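You operate a simulated robot arm through the tools that you are given. There is no shell and no other tool. Be economical: measure what you need, move in short steps, check, and stop when the job is done.

You run a simulated robot arm. Do the job below in one go: nothing can be reset, and whatever is moved stays where it is left.

TASK
Air the wool bundle in the dryer as the orange care card says.
Fine: set programme and time by the card, start, wait for END and turn the dial to OFF. Hotter air felts wool. Door and card stay as they are. Dry hands on dial and keys.

It is judged by the outcome, as a careful person would: the job done as asked, and still so three seconds after it is handed in. It fails if anything else is knocked over, pushed out of place, dropped, spilled or broken.

THE ROBOT
A 7-joint arm with a two-finger parallel gripper, fixed in place. Base frame: the origin is at the foot of the arm, x ahead of it, y to its left, z up. Readings come in m, rad, newtons and seconds.
With the tool pointing down near the work surface it reaches from about 0.24 to 0.68 m from the base axis. Its first joint turns from -1.152 to 1.152 rad. Payload 2.4 kg.
The tool frame sits at the grasp point between the pads (the TCP): z along the fingers, y along the line on which they close. The tips reach 0.03 m beyond it. The gripper opens to 0.094 m. The fingers are 0.028 m wide and 0.01 m thick; the gripper's body (0.05 by 0.096 m) begins 0.055 m behind the TCP.
Orientation is that of the tool frame in the base frame, as a unit quaternion [w, x, y, z]. With the fingers straight down and closing along the base's y, the tool's x points along the base's -x, its y along +y and its z along -z.

THE INTERFACE
- The arm moves only by the tool apply_moves. Its argument "targets" is a list of rows, each an object (a shift or turn left out is 0, a gripper value left out holds the last) with "angular": the turn, a rotation vector about the tool's x, y, z in units of 90 degrees (1.0 is 90 degrees), a list of three; "delta_pos": the shift along the tool's x, y, z in units of 200 mm (1.0 is 200 mm), a list of three; "jaw": the finger opening in m, from 0 to 0.094. In form: [{"angular": [ax, ay, az], "delta_pos": [dx, dy, dz], "jaw": jaw}, ...]. A call has 1 to 8 rows; each row is the pose to reach, as a shift and turn from the pose commanded when the call began, along the tool's axes at that moment. A call with a number of a shift or a turn outside -1 to 1 is refused whole. A row lasts 0.2 s, in which the tool goes at most 0.05 m and 0.15 rad; a call with a longer step from one row to the next is refused whole, and so is a gripper value outside its range. A pose out of reach is approached as far as the arm can. The call stops where the force on the tool passes 40 N (or 10 N more than at its start, if that is more) or the arm is blocked; 0.2 s more then pass. Each finger travels about 0.153 m/s and halts on what it meets, pressing with about 21 N; the grip force reading is that of the motor and also rises with nothing between the fingers. The clock runs only during rows and for 0.2 s after the last one: add rows that repeat a pose to give the fingers time. The reply holds the time, the measured pose of the TCP, the force on the tool along the base axes, the opening and the grip force, in the units named above and with some noise.
- Cameras (640 x 400 px; columns grow to the right, rows downward): "scene" is fixed at [0.0449, 0.4785, 1.4377]; the picture's right is [-0.72, -0.69, 0.00], its down [-0.34, 0.35, -0.87] and it looks along [0.60, -0.63, -0.49] (base axes); focal length 332 px, centre (320, 200). "wrist" rides on the gripper at [0.076, 0.014, -0.103] in the tool frame; the picture's right is [-0.18, 0.98, 0.00], its down [-0.75, -0.14, -0.64] and it looks along [-0.63, -0.12, 0.77] (tool axes); focal length 243 px, centre (320, 200). There is no depth. A picture from a camera that has moved, and an enlarged one, comes with that camera's place and axes in the base frame and with its lens. The place of the scene camera against the robot may be out by one fixed shift of up to 0.025 m in any direction.
- grab_frame(camera): a new picture of that camera. No time passes.
- enlarge(camera, box): a new picture of the part [left, top, right, bottom] of that camera's present view, enlarged. No time passes.
- finish_job(): hands the job in; it is judged then, once.

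Work in short steps. Places have to be worked out from the pictures, the camera data and where the tool is seen: move nearer, look again, correct. Check each grasp and each placing, and mend what went wrong. You have 120 turns and 68 pictures in all, those below and enlarged ones among them. Open the gripper and draw the arm clear of the work before you hand the job in, unless the task says otherwise; then end with one line.

The tools are called after "Request:" as a command line: name --argument value ..., lists and objects as JSON in quotes. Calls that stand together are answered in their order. apply_moves: Moves the arm, as the interface text tells. Its arguments: {"type":"object","properties":{"targets":{"type":"array"}},"required":["targets"]} The other tools are called the same way: grab_frame (camera) takes a picture; enlarge (camera, box) takes an enlarged picture of a part of a camera's view; finish_job () hands the job in.

At the start:

```text
t: 0.0
eef_pos: [0.4366, -0.1336, 0.9838]
tcp_rot: [0.0, 0.0, 1.0, 0.0]
wrist_force: [-0.1, 0.2, -0.5]
finger_gap: 0.094
grasp_force: 0.0
```

scene: 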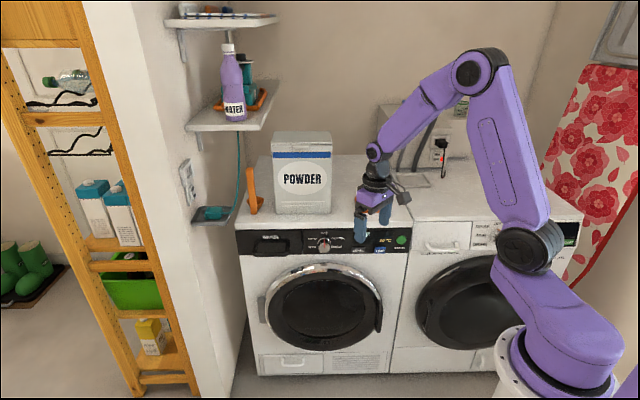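
wrist: 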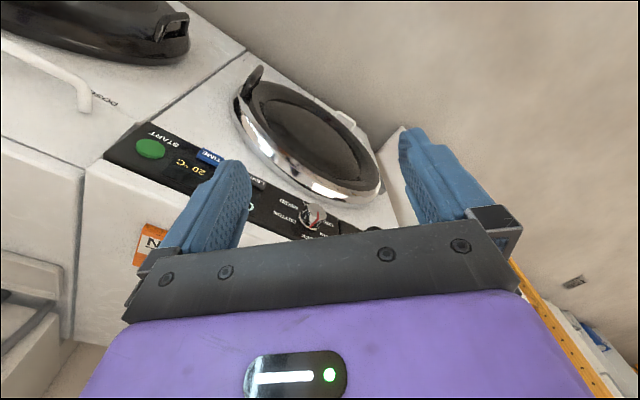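

The dryer panel is partly hidden by the gripper; I zoom in on the panel, and on the wrist view for the card.

Request:
enlarge --camera "scene" --box '[230, 210, 430, 335]'

Request:
enlarge --camera "wrist" --box '[90, 110, 400, 304]'

```text
3.20 times, centred on (330, 272) of scene
camera zoom: at [0.0449, 0.4785, 1.4377], right [-0.72, -0.69, 0.0], down [-0.34, 0.35, -0.87], along [0.6, -0.63, -0.49], focal length 1061 px, centre (288, -32)
```

zoom: 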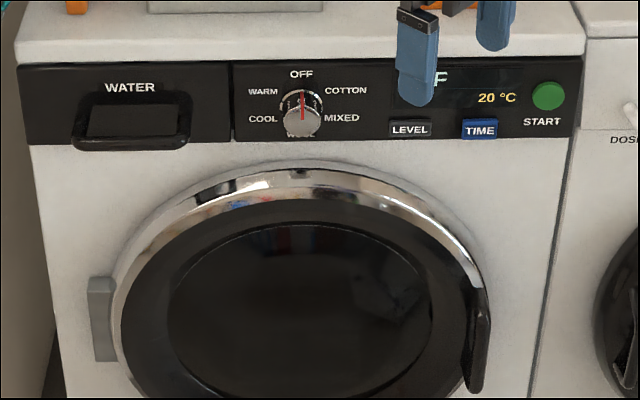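

```text
2.06 times, centred on (245, 207) of wrist
camera zoom: at [0.3607, -0.121, 1.0858], right [0.18, 0.98, 0.0], down [0.75, -0.14, 0.64], along [0.63, -0.12, -0.77], focal length 500 px, centre (475, 186)
```

zoom: 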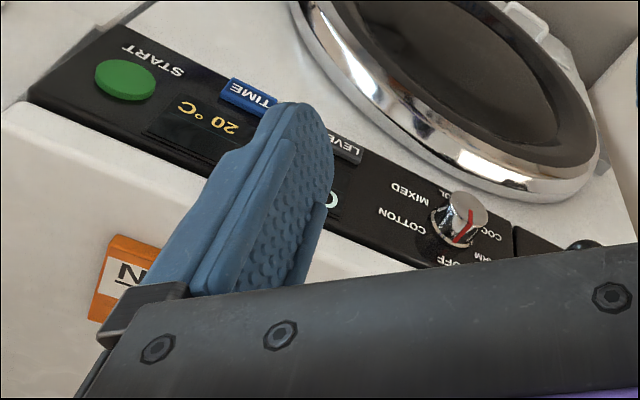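

The panel faces roughly (-0.77, 0.64), with START near (0.475,-0.38) and the dial near (0.635,-0.18), both around z 0.76. The card lies on top near (0.59,-0.42). I back up, raise the tool and turn the camera toward the card.

Request:
apply_moves --targets '[{"angular": [0, 0, 0.09], "delta_pos": [0.1, 0.0, -0.15]}, {"angular": [0, 0, 0.18], "delta_pos": [0.2, 0.0, -0.3]}, {"angular": [0, 0, 0.27], "delta_pos": [0.3, 0.0, -0.45]}, {"angular": [0, 0, 0.36], "delta_pos": [0.35, 0, -0.5]}, {"angular": [0, 0, 0.4], "delta_pos": [0.35, 0, -0.5]}]'

Request:
grab_frame --camera "wrist"

Request:
grab_frame --camera "scene"

```text
t: 1.2
eef_pos: [0.3669, -0.1342, 1.0828]
tcp_rot: [-0.001, 0.31, 0.951, 0.0]
wrist_force: [-0.2, 0.5, 1.0]
finger_gap: 0.094
grasp_force: 0.0
```

```text
63 pictures are left
camera wrist: at [0.3133, -0.0777, 1.1853], right [0.73, 0.69, 0.0], down [0.53, -0.56, 0.64], along [0.44, -0.47, -0.77], focal length 243 px, centre (320, 200)
```

wrist: 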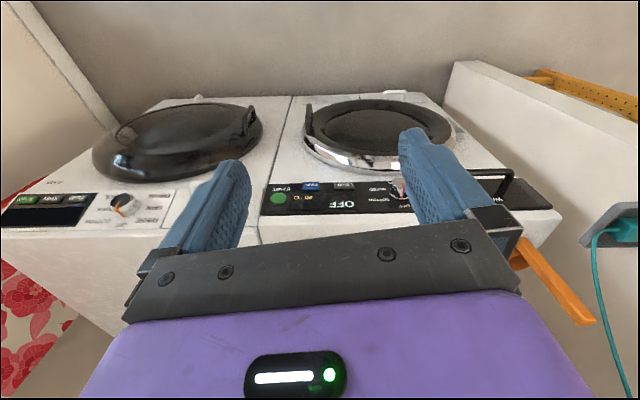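

```text
62 pictures are left
```

scene: 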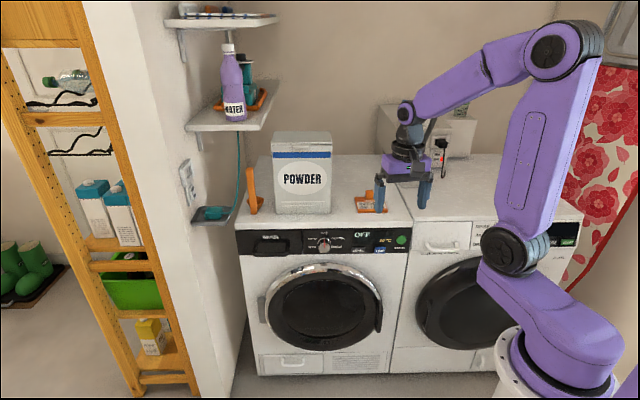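

The card is now visible in the scene view; I enlarge it and the panel.

Request:
enlarge --camera "scene" --box '[345, 180, 409, 220]'

Request:
enlarge --camera "scene" --box '[290, 210, 418, 290]'

Request:
enlarge --camera "scene" --box '[230, 120, 340, 220]'

```text
10.00 times, centred on (377, 200) of scene
camera zoom: at [0.0449, 0.4785, 1.4377], right [-0.72, -0.69, 0.0], down [-0.34, 0.35, -0.87], along [0.6, -0.63, -0.49], focal length 3315 px, centre (-250, 200)
```

zoom: 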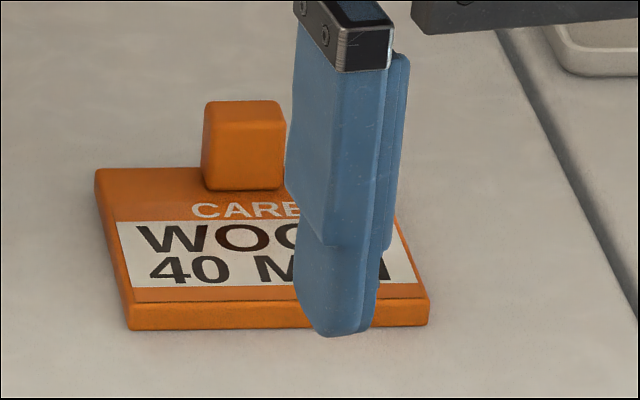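

```text
5.00 times, centred on (354, 250) of scene
camera zoom: at [0.0449, 0.4785, 1.4377], right [-0.72, -0.69, 0.0], down [-0.34, 0.35, -0.87], along [0.6, -0.63, -0.49], focal length 1658 px, centre (150, -50)
```

zoom: 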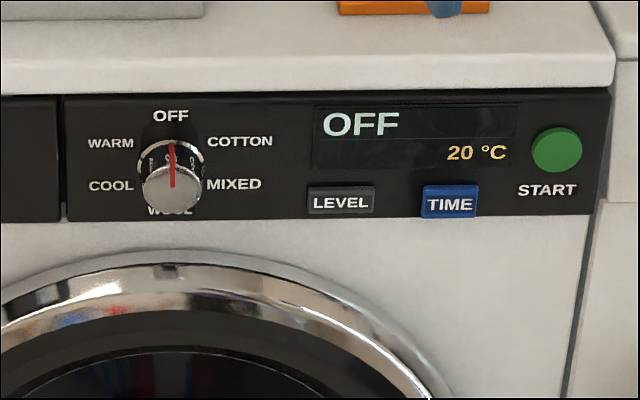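

```text
4.00 times, centred on (285, 170) of scene
camera zoom: at [0.0449, 0.4785, 1.4377], right [-0.72, -0.69, 0.0], down [-0.34, 0.35, -0.87], along [0.6, -0.63, -0.49], focal length 1326 px, centre (460, 320)
```

zoom: 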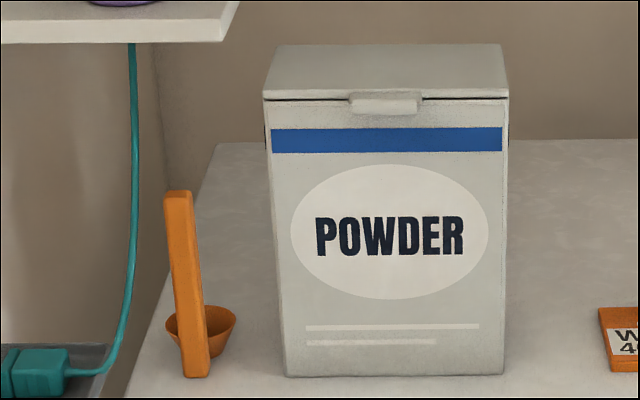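

The card reads WOOL, 40 MIN (partly hidden). I enlarge the wrist view to locate the panel's features.

Request:
enlarge --camera "wrist" --box '[250, 150, 442, 270]'

```text
3.33 times, centred on (346, 210) of wrist
camera zoom: at [0.3133, -0.0777, 1.1853], right [0.73, 0.69, 0.0], down [0.53, -0.56, 0.64], along [0.44, -0.47, -0.77], focal length 809 px, centre (233, 167)
```

zoom: 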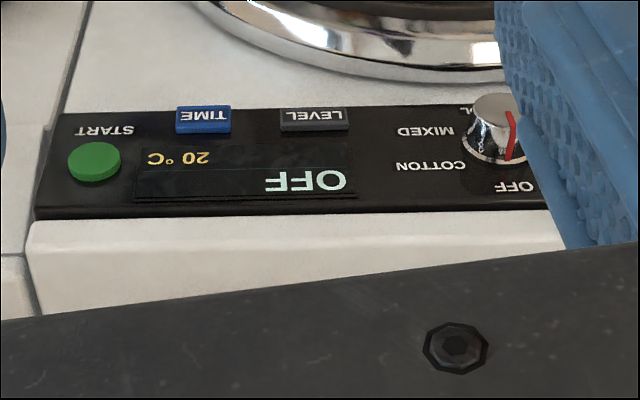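

START is about (0.476,-0.383,0.78), the dial about (0.65,-0.19,0.78), and the panel's inward direction about -44° azimuth. I move to a stand-off in front of the dial, then pitch the tool toward horizontal.

Request:
apply_moves --targets '[{"angular": [0, 0, 0.03], "delta_pos": [-0.088, 0.106, 0.13]}, {"angular": [0, 0, 0.06], "delta_pos": [-0.175, 0.212, 0.26]}, {"angular": [0, 0, 0.09], "delta_pos": [-0.263, 0.317, 0.39]}, {"angular": [0, 0, 0.09], "delta_pos": [-0.35, 0.423, 0.52]}, {"angular": [0, 0, 0.09], "delta_pos": [-0.438, 0.529, 0.65]}]'

Request:
apply_moves --targets '[{"angular": [0, -0.09, 0]}, {"angular": [0, -0.18, 0]}, {"angular": [0, -0.27, 0]}, {"angular": [0, -0.36, 0]}, {"angular": [0, -0.45, 0]}, {"angular": [0, -0.5, 0]}]'

Request:
grab_frame --camera "wrist"

Request:
grab_frame --camera "scene"

```text
t: 2.4
eef_pos: [0.5015, -0.101, 0.9498]
tcp_rot: [0.0, 0.377, 0.926, 0.0]
wrist_force: [0.9, 0.2, -0.6]
finger_gap: 0.0941
grasp_force: 0.0
```

```text
t: 3.8
eef_pos: [0.4992, -0.0995, 0.9542]
tcp_rot: [0.355, 0.347, 0.856, -0.144]
wrist_force: [0.0, 0.6, 0.2]
finger_gap: 0.094
grasp_force: 0.0
```

```text
57 pictures are left
camera wrist: at [0.4188, -0.0023, 0.9722], right [0.78, 0.62, 0.13], down [-0.04, -0.16, 0.99], along [0.63, -0.77, -0.1], focal length 243 px, centre (320, 200)
```

wrist: 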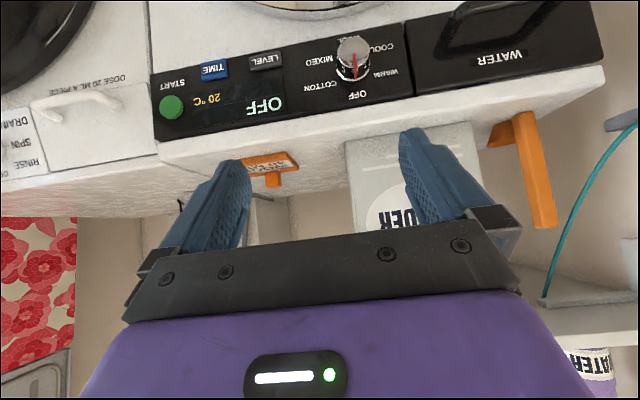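

```text
56 pictures are left
```

scene: 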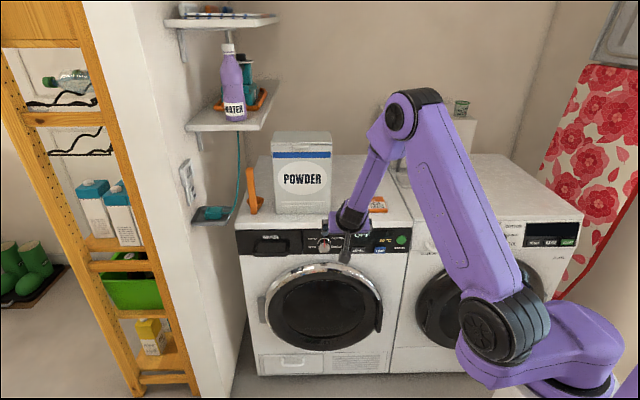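

Consistent: START ≈ (0.476,-0.378,0.778), dial ≈ (0.655,-0.191,0.78). I read the card in full, and continue pitching to horizontal.

Request:
enlarge --camera "scene" --box '[345, 185, 409, 225]'

Request:
apply_moves --targets '[{"angular": [0, -0.09, 0]}, {"angular": [0, -0.18, 0]}, {"angular": [0, -0.27, 0]}, {"angular": [0, -0.36, 0]}, {"angular": [0, -0.45, 0]}, {"angular": [0, -0.5, 0]}]'

Request:
grab_frame --camera "wrist"

```text
10.00 times, centred on (377, 205) of scene
camera zoom: at [0.0449, 0.4785, 1.4377], right [-0.72, -0.69, 0.0], down [-0.34, 0.35, -0.87], along [0.6, -0.63, -0.49], focal length 3315 px, centre (-250, 150)
```

zoom: 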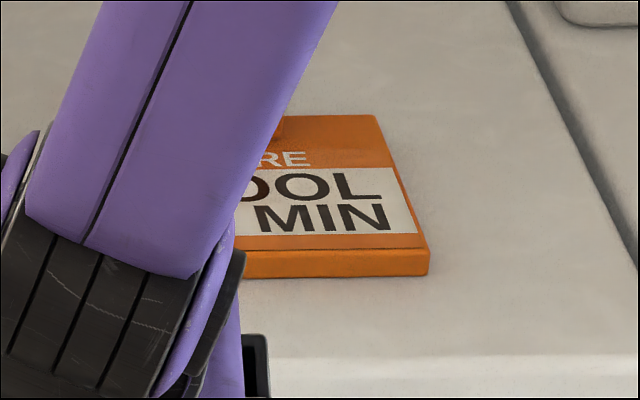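

```text
t: 5.2
eef_pos: [0.5403, -0.1029, 0.9723]
tcp_rot: [0.65, 0.26, 0.659, -0.277]
wrist_force: [0.2, -0.2, -0.1]
finger_gap: 0.0938
grasp_force: 0.0
out of reach, approached as far as the arm can: row 3, 4, 5, 6
```

```text
54 pictures are left
camera wrist: at [0.4763, -0.0222, 0.8959], right [0.7, 0.7, 0.16], down [-0.54, 0.37, 0.76], along [0.47, -0.61, 0.63], focal length 243 px, centre (320, 200)
```

wrist: 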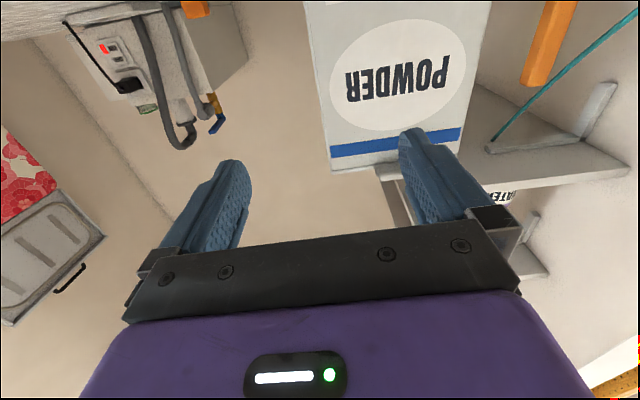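

Card fully read: WOOL, 40 MIN. The tool is horizontal facing the panel but was reach-limited in place; I lower to dial height at stand-off.

Request:
apply_moves --targets '[{"delta_pos": [0.2, 0.02, 0.03]}, {"delta_pos": [0.4, 0.04, 0.06]}, {"delta_pos": [0.6, 0.06, 0.09]}, {"delta_pos": [0.8, 0.09, 0.12]}, {"delta_pos": [0.85, 0.09, 0.12]}]'

Request:
grab_frame --camera "wrist"

Request:
grab_frame --camera "scene"

```text
t: 6.4
eef_pos: [0.569, -0.112, 0.7999]
tcp_rot: [0.655, 0.266, 0.655, -0.268]
wrist_force: [-0.3, 0.3, 0.5]
finger_gap: 0.094
grasp_force: 0.1
out of reach, approached as far as the arm can: row 1, 2, 3, 4
```

```text
53 pictures are left
camera wrist: at [0.5038, -0.0311, 0.7238], right [0.69, 0.71, 0.18], down [-0.56, 0.35, 0.75], along [0.47, -0.62, 0.63], focal length 243 px, centre (320, 200)
```

wrist: 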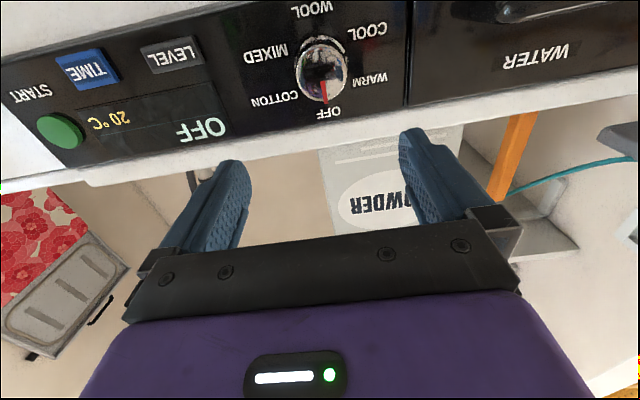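

```text
52 pictures are left
```

scene: 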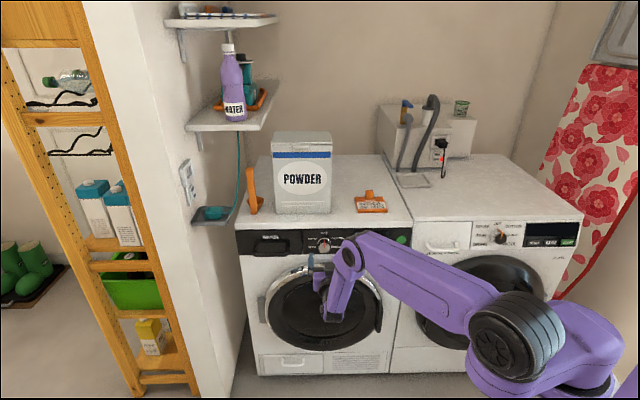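

The tool is aligned in front of the panel, ~0.117 m off. I enlarge the dial for a precise position.

Request:
enlarge --camera "wrist" --box '[220, 0, 412, 120]'

Request:
enlarge --camera "scene" --box '[260, 220, 388, 300]'

```text
3.33 times, centred on (316, 60) of wrist
camera zoom: at [0.5038, -0.0311, 0.7238], right [0.69, 0.71, 0.18], down [-0.56, 0.35, 0.75], along [0.47, -0.62, 0.63], focal length 809 px, centre (333, 667)
```

zoom: 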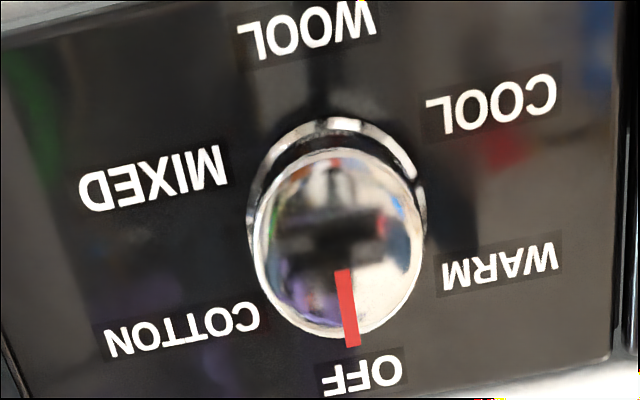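

```text
5.00 times, centred on (324, 260) of scene
camera zoom: at [0.0449, 0.4785, 1.4377], right [-0.72, -0.69, 0.0], down [-0.34, 0.35, -0.87], along [0.6, -0.63, -0.49], focal length 1658 px, centre (300, -100)
```

zoom: 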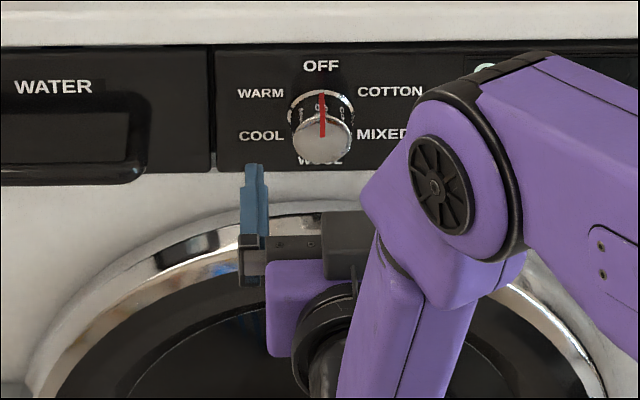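

Knob axis: z≈0.765, ~8 mm along tool +y from the current TCP; knob front is ~0.084 m ahead, diameter ~35 mm. I align at stand-off, then advance until the pads straddle the knob.

Request:
apply_moves --targets '[{"delta_pos": [0.09, 0.02, 0]}, {"delta_pos": [0.175, 0.04, 0]}, {"delta_pos": [0.175, 0.04, 0.1]}]'

Request:
grab_frame --camera "wrist"

Request:
enlarge --camera "scene" --box '[260, 220, 388, 300]'

```text
t: 7.2
eef_pos: [0.5908, -0.1178, 0.7659]
tcp_rot: [0.656, 0.265, 0.656, -0.265]
wrist_force: [0.4, -1.1, 0.4]
finger_gap: 0.0942
grasp_force: 0.0
```

```text
49 pictures are left
camera wrist: at [0.5267, -0.0369, 0.69], right [0.68, 0.71, 0.18], down [-0.56, 0.35, 0.75], along [0.47, -0.62, 0.63], focal length 243 px, centre (320, 200)
```

wrist: 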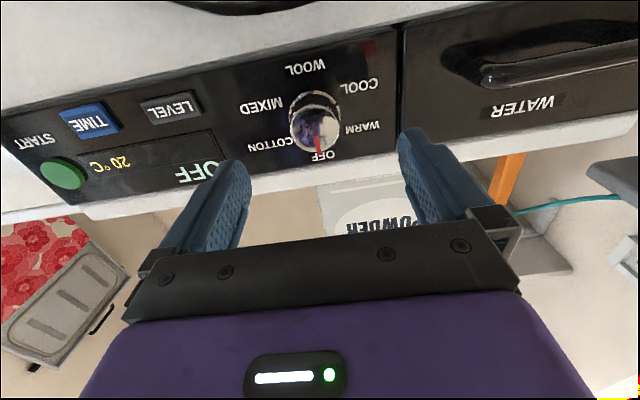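

```text
5.00 times, centred on (324, 260) of scene
camera zoom: at [0.0449, 0.4785, 1.4377], right [-0.72, -0.69, 0.0], down [-0.34, 0.35, -0.87], along [0.6, -0.63, -0.49], focal length 1658 px, centre (300, -100)
```

zoom: 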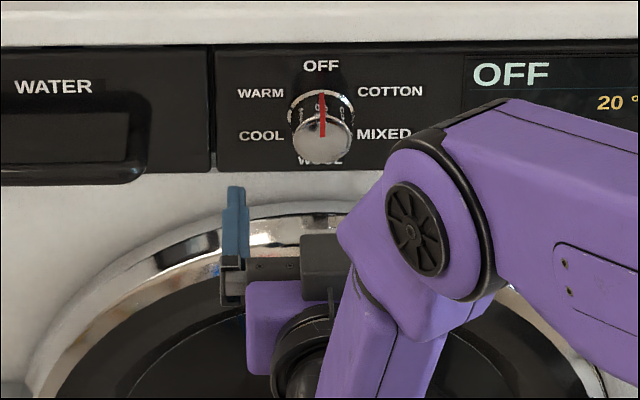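

Refined: shift ~4.5 mm along -y and 3 mm down, then advance ~56 mm so the tips stop ~8 mm off the panel.

Request:
apply_moves --targets '[{"delta_pos": [0.013, -0.022, 0]}, {"delta_pos": [0.013, -0.022, 0.14]}, {"delta_pos": [0.013, -0.022, 0.28]}]'

Request:
grab_frame --camera "wrist"

Request:
enlarge --camera "scene" --box '[260, 220, 388, 300]'

```text
t: 8.0
eef_pos: [0.6298, -0.1585, 0.7618]
tcp_rot: [0.655, 0.266, 0.655, -0.265]
wrist_force: [-0.2, 0.0, -0.7]
finger_gap: 0.0942
grasp_force: 0.0
```

```text
47 pictures are left
camera wrist: at [0.5654, -0.0783, 0.686], right [0.68, 0.71, 0.18], down [-0.56, 0.35, 0.75], along [0.47, -0.62, 0.63], focal length 243 px, centre (320, 200)
```

wrist: 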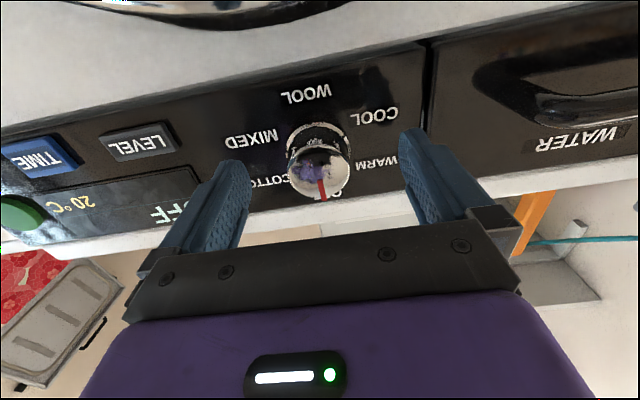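

```text
5.00 times, centred on (324, 260) of scene
camera zoom: at [0.0449, 0.4785, 1.4377], right [-0.72, -0.69, 0.0], down [-0.34, 0.35, -0.87], along [0.6, -0.63, -0.49], focal length 1658 px, centre (300, -100)
```

zoom: 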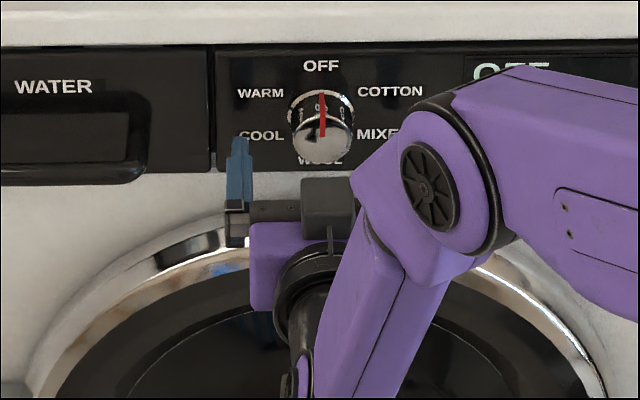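

The knob is centred between the fingers (2 mm off) with its front ~12 mm ahead of the TCP. I advance 5 mm more and close.

Request:
apply_moves --targets '[{"delta_pos": [0, -0.008, 0.025]}, {"delta_pos": [0, -0.008, 0.025], "jaw": 0.02}, {"delta_pos": [0, -0.008, 0.025], "jaw": 0.02}, {"delta_pos": [0, -0.008, 0.025], "jaw": 0.02}]'

Request:
grab_frame --camera "wrist"

```text
t: 9.0
eef_pos: [0.63, -0.1643, 0.761]
tcp_rot: [0.655, 0.266, 0.655, -0.266]
wrist_force: [-3.1, -2.2, 0.1]
finger_gap: 0.0403
grasp_force: 45.5
```

```text
45 pictures are left
camera wrist: at [0.5672, -0.083, 0.686], right [0.69, 0.7, 0.18], down [-0.56, 0.35, 0.75], along [0.47, -0.62, 0.63], focal length 243 px, centre (320, 200)
```

wrist: 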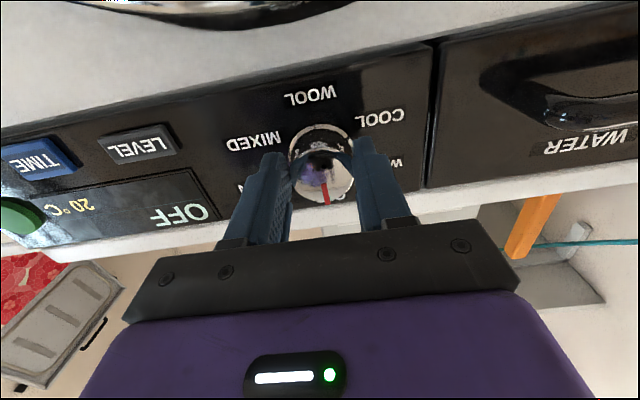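

The knob is gripped (gap 40 mm). I turn about tool +z (clockwise seen from the front) a first ~32° and check.

Request:
apply_moves --targets '[{"angular": [0, 0, 0.09]}, {"angular": [0, 0, 0.18]}, {"angular": [0, 0, 0.27]}, {"angular": [0, 0, 0.36]}, {"angular": [0, 0, 0.36]}]'

Request:
grab_frame --camera "wrist"

```text
t: 9.4
eef_pos: [0.6317, -0.1641, 0.7581]
tcp_rot: [0.669, 0.31, 0.637, -0.225]
wrist_force: [-4.3, 2.7, 0.6]
finger_gap: 0.0399
grasp_force: 45.3
out of reach, approached as far as the arm can: row 2
stopped in row 2: the force on the tool passed its limit (the readings are from after the stop); the commanded pose is now the measured one
```

```text
44 pictures are left
camera wrist: at [0.5755, -0.0741, 0.6852], right [0.67, 0.68, 0.31], down [-0.62, 0.28, 0.73], along [0.41, -0.68, 0.61], focal length 243 px, centre (320, 200)
```

wrist: 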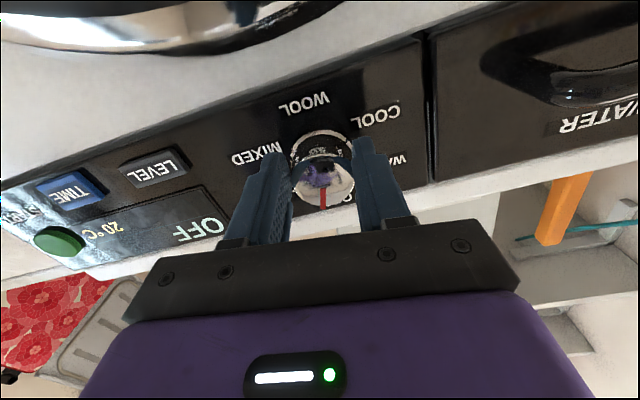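

Positive roll hits an arm limit at ~7°. I turn the other way (OFF→WARM→COOL→WOOL), starting by returning to level and continuing.

Request:
apply_moves --targets '[{"angular": [0, 0, -0.08]}, {"angular": [0, 0, -0.17]}, {"angular": [0, 0, -0.26]}, {"angular": [0, 0, -0.35]}, {"angular": [0, 0, -0.44]}, {"angular": [0, 0, -0.44]}]'

Request:
grab_frame --camera "wrist"

```text
t: 10.3
eef_pos: [0.6289, -0.1658, 0.7588]
tcp_rot: [0.6, 0.165, 0.688, -0.373]
wrist_force: [-10.5, 5.3, 6.5]
finger_gap: 0.0399
grasp_force: 44.8
stopped in row 4: the force on the tool passed its limit (the readings are from after the stop); the commanded pose is now the measured one
```

```text
43 pictures are left
camera wrist: at [0.5492, -0.1012, 0.6821], right [0.71, 0.7, -0.14], down [-0.38, 0.53, 0.76], along [0.6, -0.48, 0.64], focal length 243 px, centre (320, 200)
```

wrist: 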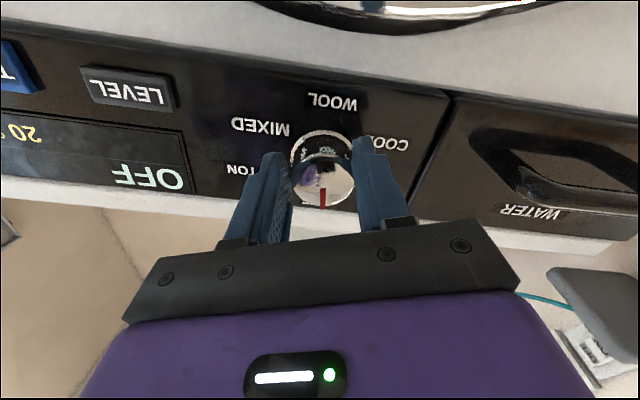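

I check whether the knob actually followed.

Request:
enlarge --camera "scene" --box '[260, 220, 388, 300]'

Request:
enlarge --camera "wrist" --box '[224, 80, 416, 200]'

```text
5.00 times, centred on (324, 260) of scene
camera zoom: at [0.0446, 0.4787, 1.4377], right [-0.72, -0.69, 0.0], down [-0.34, 0.35, -0.87], along [0.6, -0.63, -0.49], focal length 1658 px, centre (300, -100)
```

zoom: 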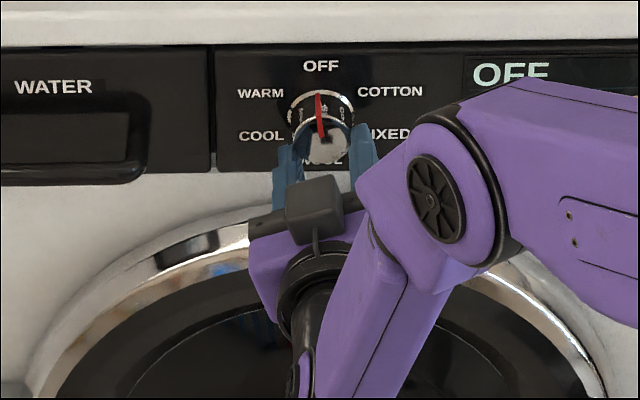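

```text
3.33 times, centred on (320, 140) of wrist
camera zoom: at [0.5492, -0.1012, 0.6821], right [0.71, 0.7, -0.14], down [-0.38, 0.53, 0.76], along [0.6, -0.48, 0.64], focal length 809 px, centre (320, 400)
```

zoom: 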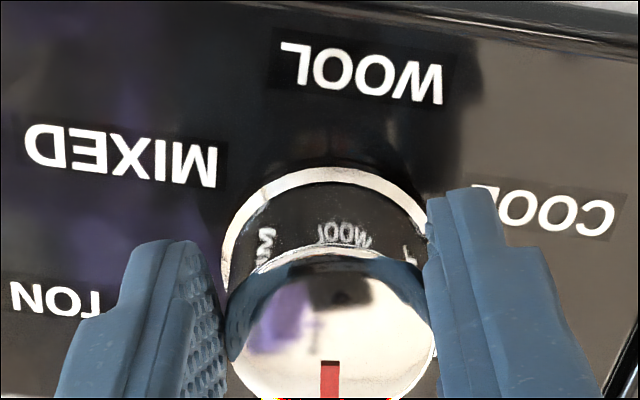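

The knob follows partly (pointer ~8-10° CCW). I back off 3 mm to relieve the outward force and continue turning in smaller steps.

Request:
apply_moves --targets '[{"angular": [0, 0, -0.04], "delta_pos": [0, 0, -0.01]}, {"angular": [0, 0, -0.08], "delta_pos": [0, 0, -0.01]}, {"angular": [0, 0, -0.12], "delta_pos": [0, 0, -0.01]}, {"angular": [0, 0, -0.16], "delta_pos": [0, 0, -0.01]}, {"angular": [0, 0, -0.2], "delta_pos": [0, 0, -0.01]}, {"angular": [0, 0, -0.24], "delta_pos": [0, 0, -0.01]}]'

Request:
enlarge --camera "wrist" --box '[208, 80, 432, 220]'

Request:
enlarge --camera "scene" --box '[260, 220, 388, 300]'

```text
t: 11.7
eef_pos: [0.6262, -0.1689, 0.7604]
tcp_rot: [0.518, 0.036, 0.706, -0.482]
wrist_force: [0.6, -18.7, 11.8]
finger_gap: 0.0399
grasp_force: 44.8
```

```text
2.86 times, centred on (320, 150) of wrist
camera zoom: at [0.5275, -0.1223, 0.6931], right [0.62, 0.61, -0.49], down [-0.18, 0.72, 0.67], along [0.76, -0.33, 0.56], focal length 693 px, centre (320, 343)
```

zoom: 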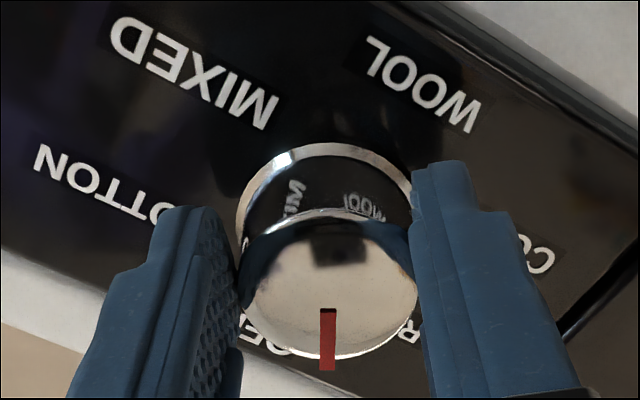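

```text
5.00 times, centred on (324, 260) of scene
camera zoom: at [0.0447, 0.4782, 1.4378], right [-0.72, -0.69, 0.0], down [-0.34, 0.35, -0.87], along [0.6, -0.63, -0.49], focal length 1658 px, centre (300, -100)
```

zoom: 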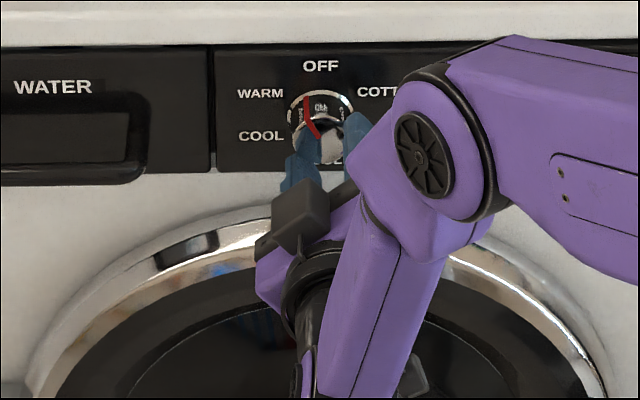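

The knob turns with the gripper. The force suggests the TCP sits ~4 mm off-axis along tool +y, so I correct that and keep turning.

Request:
apply_moves --targets '[{"angular": [0, 0, -0.02], "delta_pos": [0, -0.02, 0]}, {"angular": [0, 0, -0.08], "delta_pos": [0, -0.02, 0]}, {"angular": [0, 0, -0.14], "delta_pos": [0, -0.02, 0]}, {"angular": [0, 0, -0.2], "delta_pos": [0, -0.02, 0]}, {"angular": [0, 0, -0.26], "delta_pos": [0, -0.02, 0]}, {"angular": [0, 0, -0.32], "delta_pos": [0, -0.02, 0]}]'

Request:
enlarge --camera "wrist" --box '[208, 80, 432, 220]'

```text
t: 13.1
eef_pos: [0.6237, -0.17, 0.7642]
tcp_rot: [0.397, -0.124, 0.692, -0.59]
wrist_force: [-10.9, 2.9, 5.1]
finger_gap: 0.0395
grasp_force: 44.7
stopped in row 6: the force on the tool passed its limit (the readings are from after the stop); the commanded pose is now the measured one
```

```text
2.86 times, centred on (320, 150) of wrist
camera zoom: at [0.5069, -0.1422, 0.7195], right [0.41, 0.39, -0.82], down [0.0, 0.9, 0.43], along [0.91, -0.18, 0.37], focal length 693 px, centre (320, 343)
```

zoom: 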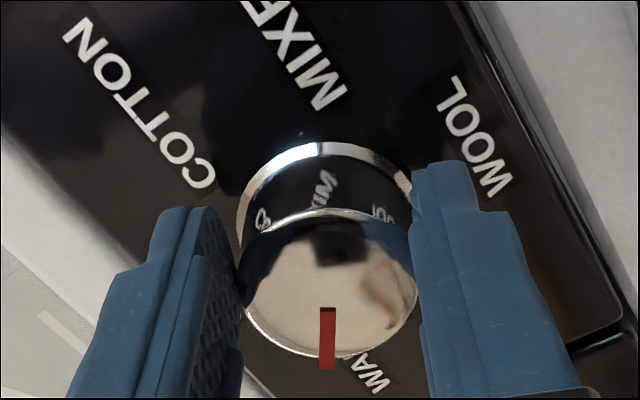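

The dial is at about WARM, still following. Continue, easing out 2 mm.

Request:
apply_moves --targets '[{"angular": [0, 0, -0.04], "delta_pos": [0, 0, -0.01]}, {"angular": [0, 0, -0.09], "delta_pos": [0, 0, -0.01]}, {"angular": [0, 0, -0.14], "delta_pos": [0, 0, -0.01]}, {"angular": [0, 0, -0.19], "delta_pos": [0, 0, -0.01]}, {"angular": [0, 0, -0.24], "delta_pos": [0, 0, -0.01]}, {"angular": [0, 0, -0.29], "delta_pos": [0, 0, -0.01]}]'

Request:
enlarge --camera "wrist" --box '[208, 80, 432, 220]'

```text
t: 14.5
eef_pos: [0.6243, -0.1706, 0.7688]
tcp_rot: [-0.255, 0.274, -0.643, 0.669]
wrist_force: [-8.5, -11.8, 33.1]
finger_gap: 0.0398
grasp_force: 44.9
```

```text
2.86 times, centred on (320, 150) of wrist
camera zoom: at [0.4972, -0.151, 0.7551], right [0.12, 0.08, -0.99], down [0.1, 0.99, 0.1], along [0.99, -0.11, 0.11], focal length 693 px, centre (320, 343)
```

zoom: 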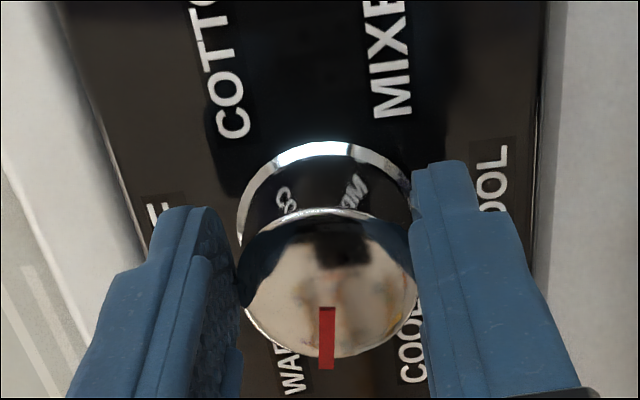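

Pointer is midway WARM–COOL. The upward force of 33 N says I should raise ~4 mm; do that and continue.

Request:
apply_moves --targets '[{"delta_pos": [0, -0.02, 0]}, {"angular": [0, 0, -0.05], "delta_pos": [0, -0.02, 0]}, {"angular": [0, 0, -0.1], "delta_pos": [0, -0.02, 0]}, {"angular": [0, 0, -0.15], "delta_pos": [0, -0.02, 0]}, {"angular": [0, 0, -0.2], "delta_pos": [0, -0.02, 0]}, {"angular": [0, 0, -0.25], "delta_pos": [0, -0.02, 0]}]'

Request:
enlarge --camera "wrist" --box '[208, 80, 432, 220]'

```text
t: 15.9
eef_pos: [0.623, -0.1689, 0.7716]
tcp_rot: [-0.121, 0.393, -0.576, 0.707]
wrist_force: [-4.2, -13.2, 33.6]
finger_gap: 0.0394
grasp_force: 45.5
```

```text
2.86 times, centred on (320, 150) of wrist
camera zoom: at [0.498, -0.148, 0.7889], right [-0.16, -0.19, -0.97], down [0.09, 0.97, -0.2], along [0.98, -0.12, -0.13], focal length 693 px, centre (320, 343)
```

zoom: 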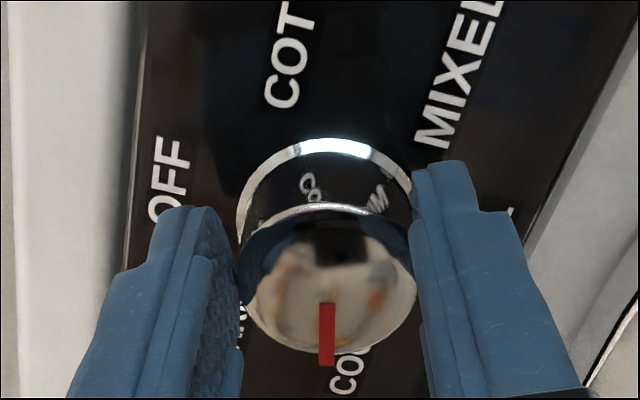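

Stress is building off-axis, so I open slightly, let the knob settle, and re-measure centring.

Request:
apply_moves --targets '[{"jaw": 0.07}, {"jaw": 0.07}]'

Request:
enlarge --camera "wrist" --box '[208, 80, 432, 220]'

Request:
enlarge --camera "scene" --box '[260, 220, 420, 320]'

```text
t: 16.5
eef_pos: [0.6227, -0.1682, 0.7658]
tcp_rot: [-0.12, 0.401, -0.579, 0.7]
wrist_force: [0.1, -0.3, -0.5]
finger_gap: 0.0698
grasp_force: 0.1
```

```text
2.86 times, centred on (320, 150) of wrist
camera zoom: at [0.4969, -0.147, 0.7851], right [-0.17, -0.18, -0.97], down [0.08, 0.98, -0.19], along [0.98, -0.12, -0.15], focal length 693 px, centre (320, 343)
```

zoom: 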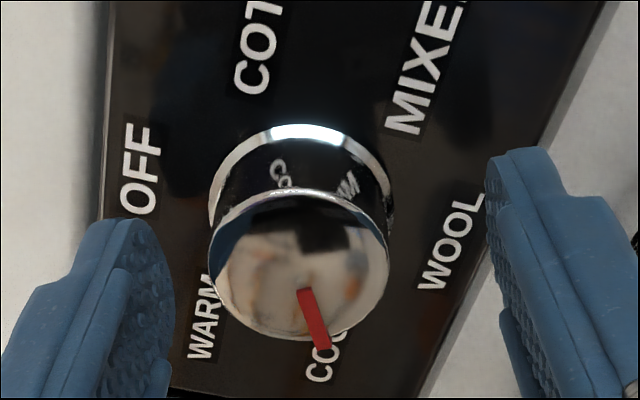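

```text
4.00 times, centred on (340, 270) of scene
camera zoom: at [0.0449, 0.4785, 1.4377], right [-0.72, -0.69, 0.0], down [-0.34, 0.35, -0.87], along [0.6, -0.63, -0.49], focal length 1326 px, centre (240, -80)
```

zoom: 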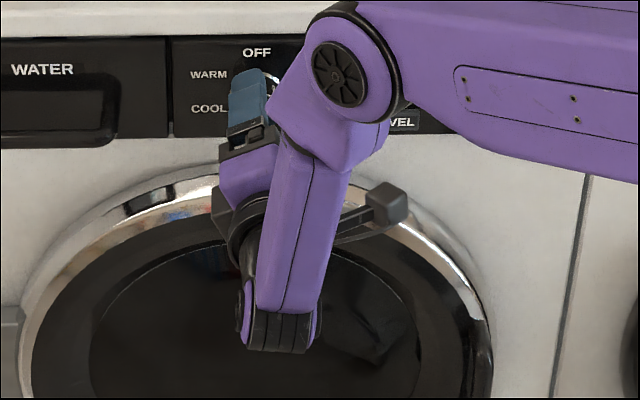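

The dial snapped neatly to COOL. One more 60° step to WOOL: I shift ~5 mm along -y to centre, roll back +56° with open fingers, then look before re-gripping.

Request:
apply_moves --targets '[{"delta_pos": [0, -0.025, 0]}, {"angular": [0, 0, 0.09], "delta_pos": [0, -0.025, 0]}, {"angular": [0, 0, 0.18], "delta_pos": [0, -0.025, 0]}, {"angular": [0, 0, 0.27], "delta_pos": [0, -0.025, 0]}, {"angular": [0, 0, 0.36], "delta_pos": [0, -0.025, 0]}, {"angular": [0, 0, 0.45], "delta_pos": [0, -0.025, 0]}, {"angular": [0, 0, 0.54], "delta_pos": [0, -0.025, 0]}, {"angular": [0, 0, 0.62], "delta_pos": [0, -0.025, 0]}]'

Request:
enlarge --camera "wrist" --box '[208, 80, 432, 220]'

```text
t: 18.3
eef_pos: [0.6243, -0.1667, 0.772]
tcp_rot: [0.434, -0.08, 0.7, -0.562]
wrist_force: [-0.6, 0.7, 0.7]
finger_gap: 0.07
grasp_force: 0.0
```

```text
2.86 times, centred on (320, 150) of wrist
camera zoom: at [0.5115, -0.1348, 0.7198], right [0.48, 0.46, -0.75], down [-0.04, 0.86, 0.51], along [0.87, -0.21, 0.43], focal length 693 px, centre (320, 343)
```

zoom: 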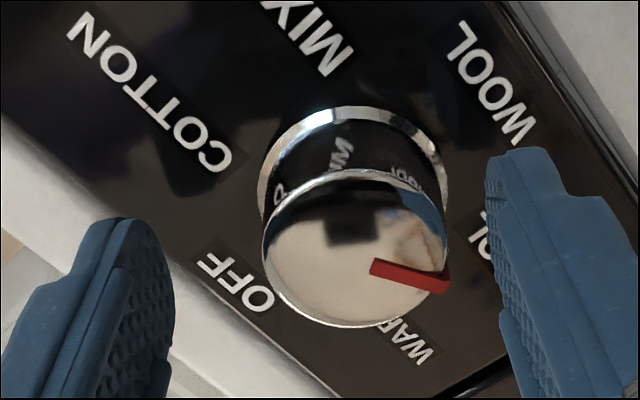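

The knob is ~5 mm along +y from the finger midpoint. I centre, close and turn −58° toward WOOL.

Request:
apply_moves --targets '[{"delta_pos": [0, 0.022, 0]}, {"delta_pos": [0, 0.022, 0], "jaw": 0.02}, {"delta_pos": [0, 0.022, 0], "jaw": 0.02}]'

Request:
apply_moves --targets '[{"angular": [0, 0, -0.08]}, {"angular": [0, 0, -0.16]}, {"angular": [0, 0, -0.24]}, {"angular": [0, 0, -0.32]}, {"angular": [0, 0, -0.4]}, {"angular": [0, 0, -0.48]}, {"angular": [0, 0, -0.56]}, {"angular": [0, 0, -0.62]}]'

Request:
enlarge --camera "wrist" --box '[208, 80, 432, 220]'

```text
t: 19.1
eef_pos: [0.6257, -0.1651, 0.7658]
tcp_rot: [0.433, -0.084, 0.702, -0.56]
wrist_force: [13.2, 1.0, -18.8]
finger_gap: 0.0395
grasp_force: 45.4
```

```text
t: 20.9
eef_pos: [0.6278, -0.1683, 0.7707]
tcp_rot: [-0.12, 0.396, -0.579, 0.702]
wrist_force: [-2.9, 3.6, 8.3]
finger_gap: 0.04
grasp_force: 45.0
```

```text
2.86 times, centred on (320, 150) of wrist
camera zoom: at [0.5018, -0.1458, 0.7886], right [-0.16, -0.18, -0.97], down [0.09, 0.98, -0.19], along [0.98, -0.12, -0.14], focal length 693 px, centre (320, 343)
```

zoom: 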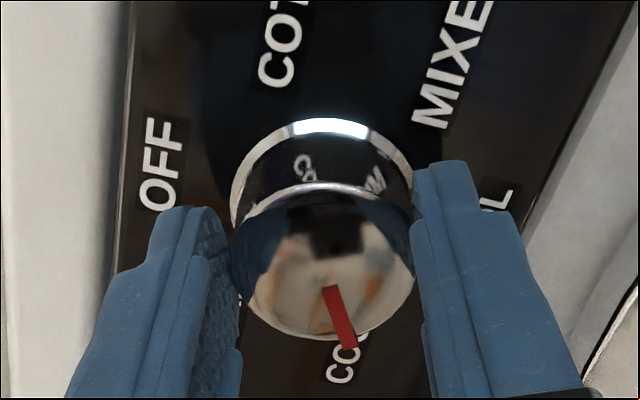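

The fingers slipped (dial still at COOL); slower turns held before. I keep the grip and turn slowly further.

Request:
apply_moves --targets '[{"angular": [0, 0, -0.03], "jaw": 0.0}, {"angular": [0, 0, -0.07]}, {"angular": [0, 0, -0.11]}, {"angular": [0, 0, -0.15]}, {"angular": [0, 0, -0.19]}, {"angular": [0, 0, -0.23]}, {"angular": [0, 0, -0.27]}, {"angular": [0, 0, -0.31]}]'

Request:
enlarge --camera "wrist" --box '[208, 80, 432, 220]'

```text
t: 22.7
eef_pos: [0.6281, -0.1628, 0.7714]
tcp_rot: [0.051, 0.526, -0.465, 0.711]
wrist_force: [11.4, 7.4, 18.3]
finger_gap: 0.0401
grasp_force: 45.1
```

```text
2.86 times, centred on (320, 150) of wrist
camera zoom: at [0.5151, -0.1305, 0.8213], right [-0.47, -0.48, -0.74], down [-0.04, 0.85, -0.52], along [0.88, -0.22, -0.42], focal length 693 px, centre (320, 343)
```

zoom: 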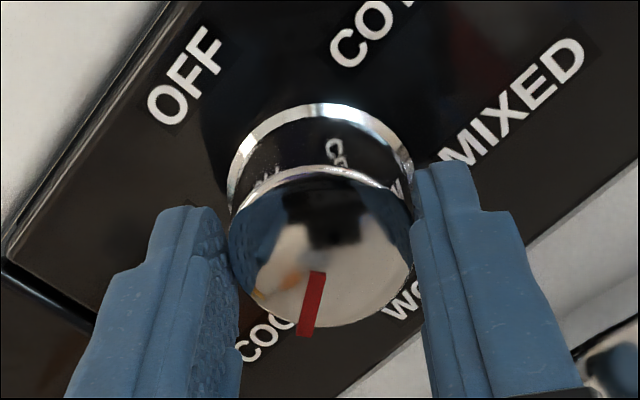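

The knob sits ~8 mm toward tool +x from the pad centre, so the pads orbited instead of gripping. I open, shift +x 8 mm, and look.

Request:
apply_moves --targets '[{"jaw": 0.07}, {"jaw": 0.07}, {"delta_pos": [0.038, 0, 0], "jaw": 0.07}, {"delta_pos": [0.038, 0, 0], "jaw": 0.07}]'

Request:
enlarge --camera "wrist" --box '[208, 80, 432, 220]'

```text
t: 23.7
eef_pos: [0.6223, -0.169, 0.7744]
tcp_rot: [0.052, 0.527, -0.467, 0.708]
wrist_force: [-0.3, 0.6, -0.4]
finger_gap: 0.0702
grasp_force: 0.1
```

```text
2.86 times, centred on (320, 150) of wrist
camera zoom: at [0.5093, -0.1355, 0.8258], right [-0.48, -0.47, -0.74], down [-0.04, 0.85, -0.52], along [0.88, -0.22, -0.42], focal length 693 px, centre (320, 343)
```

zoom: 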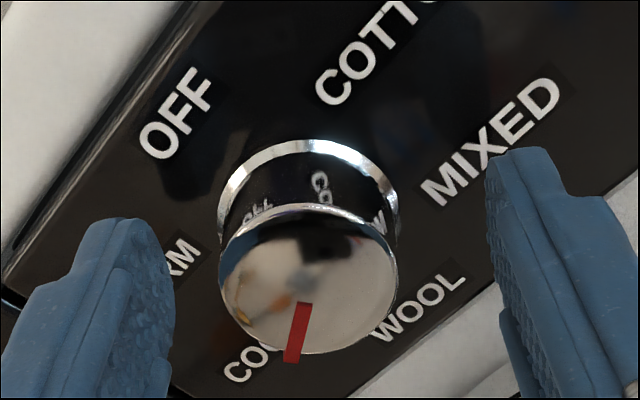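

X is now centred; y needs −4.5 mm. I apply it and roll back +65° with the fingers open, then check.

Request:
apply_moves --targets '[{"angular": [0, 0, 0.09], "delta_pos": [0, -0.022, 0]}, {"angular": [0, 0, 0.18], "delta_pos": [0, -0.022, 0]}, {"angular": [0, 0, 0.27], "delta_pos": [0, -0.022, 0]}, {"angular": [0, 0, 0.36], "delta_pos": [0, -0.022, 0]}, {"angular": [0, 0, 0.45], "delta_pos": [0, -0.022, 0]}, {"angular": [0, 0, 0.54], "delta_pos": [0, -0.022, 0]}, {"angular": [0, 0, 0.63], "delta_pos": [0, -0.022, 0]}, {"angular": [0, 0, 0.72], "delta_pos": [0, -0.022, 0]}]'

Request:
enlarge --camera "wrist" --box '[208, 80, 432, 220]'

```text
t: 25.5
eef_pos: [0.6252, -0.1659, 0.7774]
tcp_rot: [0.336, -0.194, 0.677, -0.626]
wrist_force: [-0.2, 0.7, 0.8]
finger_gap: 0.0701
grasp_force: 0.1
```

```text
2.86 times, centred on (320, 150) of wrist
camera zoom: at [0.5031, -0.143, 0.7469], right [0.28, 0.27, -0.92], down [0.06, 0.95, 0.29], along [0.96, -0.14, 0.26], focal length 693 px, centre (320, 343)
```

zoom: 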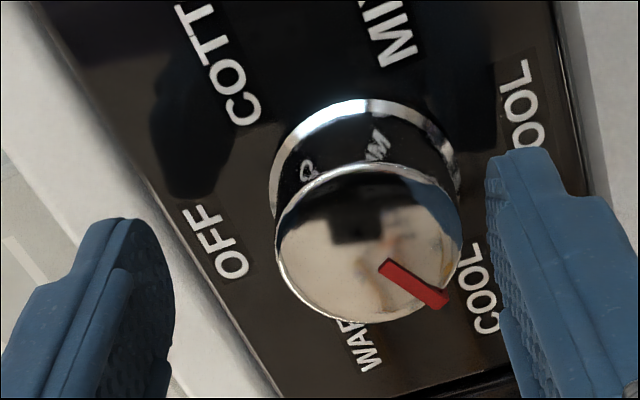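

Triangulating both views gives the knob front at (0.648,−0.181,0.770): 27 mm ahead of the TCP, so the pads overlapped only a few mm. I centre (x −4, y +9 mm) and advance 16 mm, then look.

Request:
apply_moves --targets '[{"delta_pos": [-0.02, 0.044, 0]}, {"delta_pos": [-0.02, 0.044, 0.04]}, {"delta_pos": [-0.02, 0.044, 0.08]}]'

Request:
enlarge --camera "wrist" --box '[208, 80, 432, 220]'

```text
t: 26.3
eef_pos: [0.6405, -0.1751, 0.7674]
tcp_rot: [0.335, -0.195, 0.676, -0.627]
wrist_force: [0.7, -0.1, -0.2]
finger_gap: 0.0702
grasp_force: 0.0
```

```text
2.86 times, centred on (320, 150) of wrist
camera zoom: at [0.5186, -0.151, 0.7382], right [0.28, 0.26, -0.92], down [0.06, 0.95, 0.29], along [0.96, -0.14, 0.25], focal length 693 px, centre (320, 343)
```

zoom: 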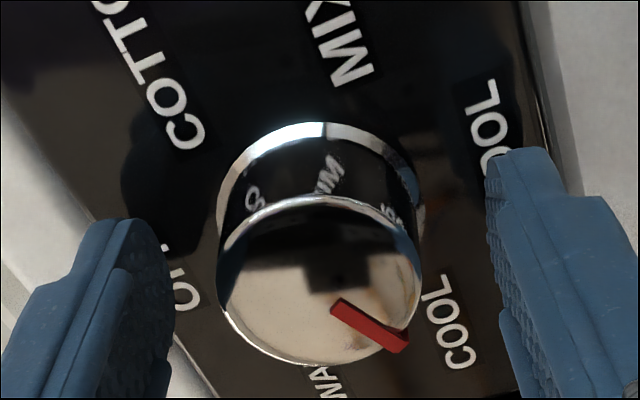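

Well centred now with proper overlap. Close and turn.

Request:
apply_moves --targets '[{"jaw": 0.02}, {"jaw": 0.02}, {"angular": [0, 0, -0.04]}, {"angular": [0, 0, -0.1]}, {"angular": [0, 0, -0.16]}, {"angular": [0, 0, -0.22]}, {"angular": [0, 0, -0.28]}, {"angular": [0, 0, -0.34]}]'

Request:
enlarge --camera "wrist" --box '[208, 80, 432, 220]'

```text
t: 28.1
eef_pos: [0.6404, -0.1738, 0.7692]
tcp_rot: [-0.158, 0.367, -0.601, 0.692]
wrist_force: [-4.9, 3.7, -2.7]
finger_gap: 0.0409
grasp_force: 45.1
```

```text
2.86 times, centred on (320, 150) of wrist
camera zoom: at [0.5138, -0.1546, 0.7794], right [-0.09, -0.1, -0.99], down [0.1, 0.99, -0.11], along [0.99, -0.11, -0.08], focal length 693 px, centre (320, 343)
```

zoom: 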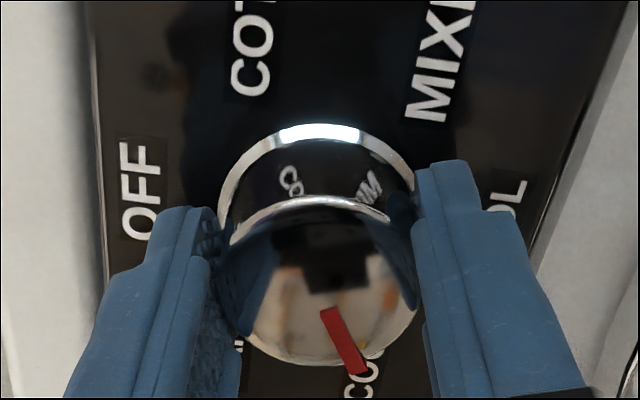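

The knob didn't budge at all from COOL this time, which suggests an end stop there; WOOL must be reached clockwise via OFF, COTTON, MIXED. I keep the grip and turn in + direction.

Request:
apply_moves --targets '[{"angular": [0, 0, 0.06]}, {"angular": [0, 0, 0.12]}, {"angular": [0, 0, 0.18]}, {"angular": [0, 0, 0.24]}, {"angular": [0, 0, 0.3]}, {"angular": [0, 0, 0.36]}, {"angular": [0, 0, 0.42]}, {"angular": [0, 0, 0.48]}]'

Request:
enlarge --camera "wrist" --box '[208, 80, 432, 220]'

```text
t: 29.9
eef_pos: [0.6388, -0.1741, 0.769]
tcp_rot: [0.401, -0.117, 0.695, -0.585]
wrist_force: [1.8, 0.2, -9.0]
finger_gap: 0.0407
grasp_force: 45.2
```

```text
2.86 times, centred on (320, 150) of wrist
camera zoom: at [0.5237, -0.1448, 0.7231], right [0.42, 0.4, -0.81], down [0.0, 0.9, 0.44], along [0.91, -0.19, 0.38], focal length 693 px, centre (320, 343)
```

zoom: 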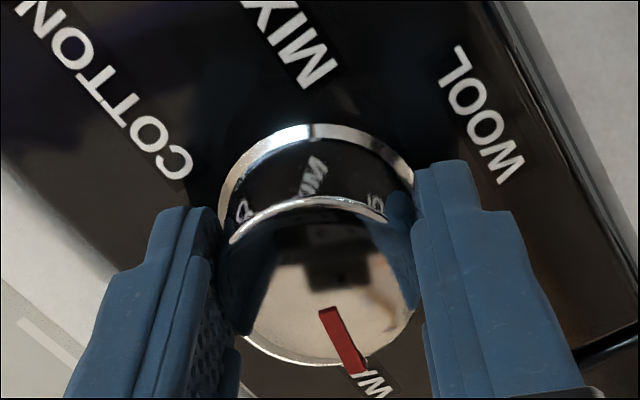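

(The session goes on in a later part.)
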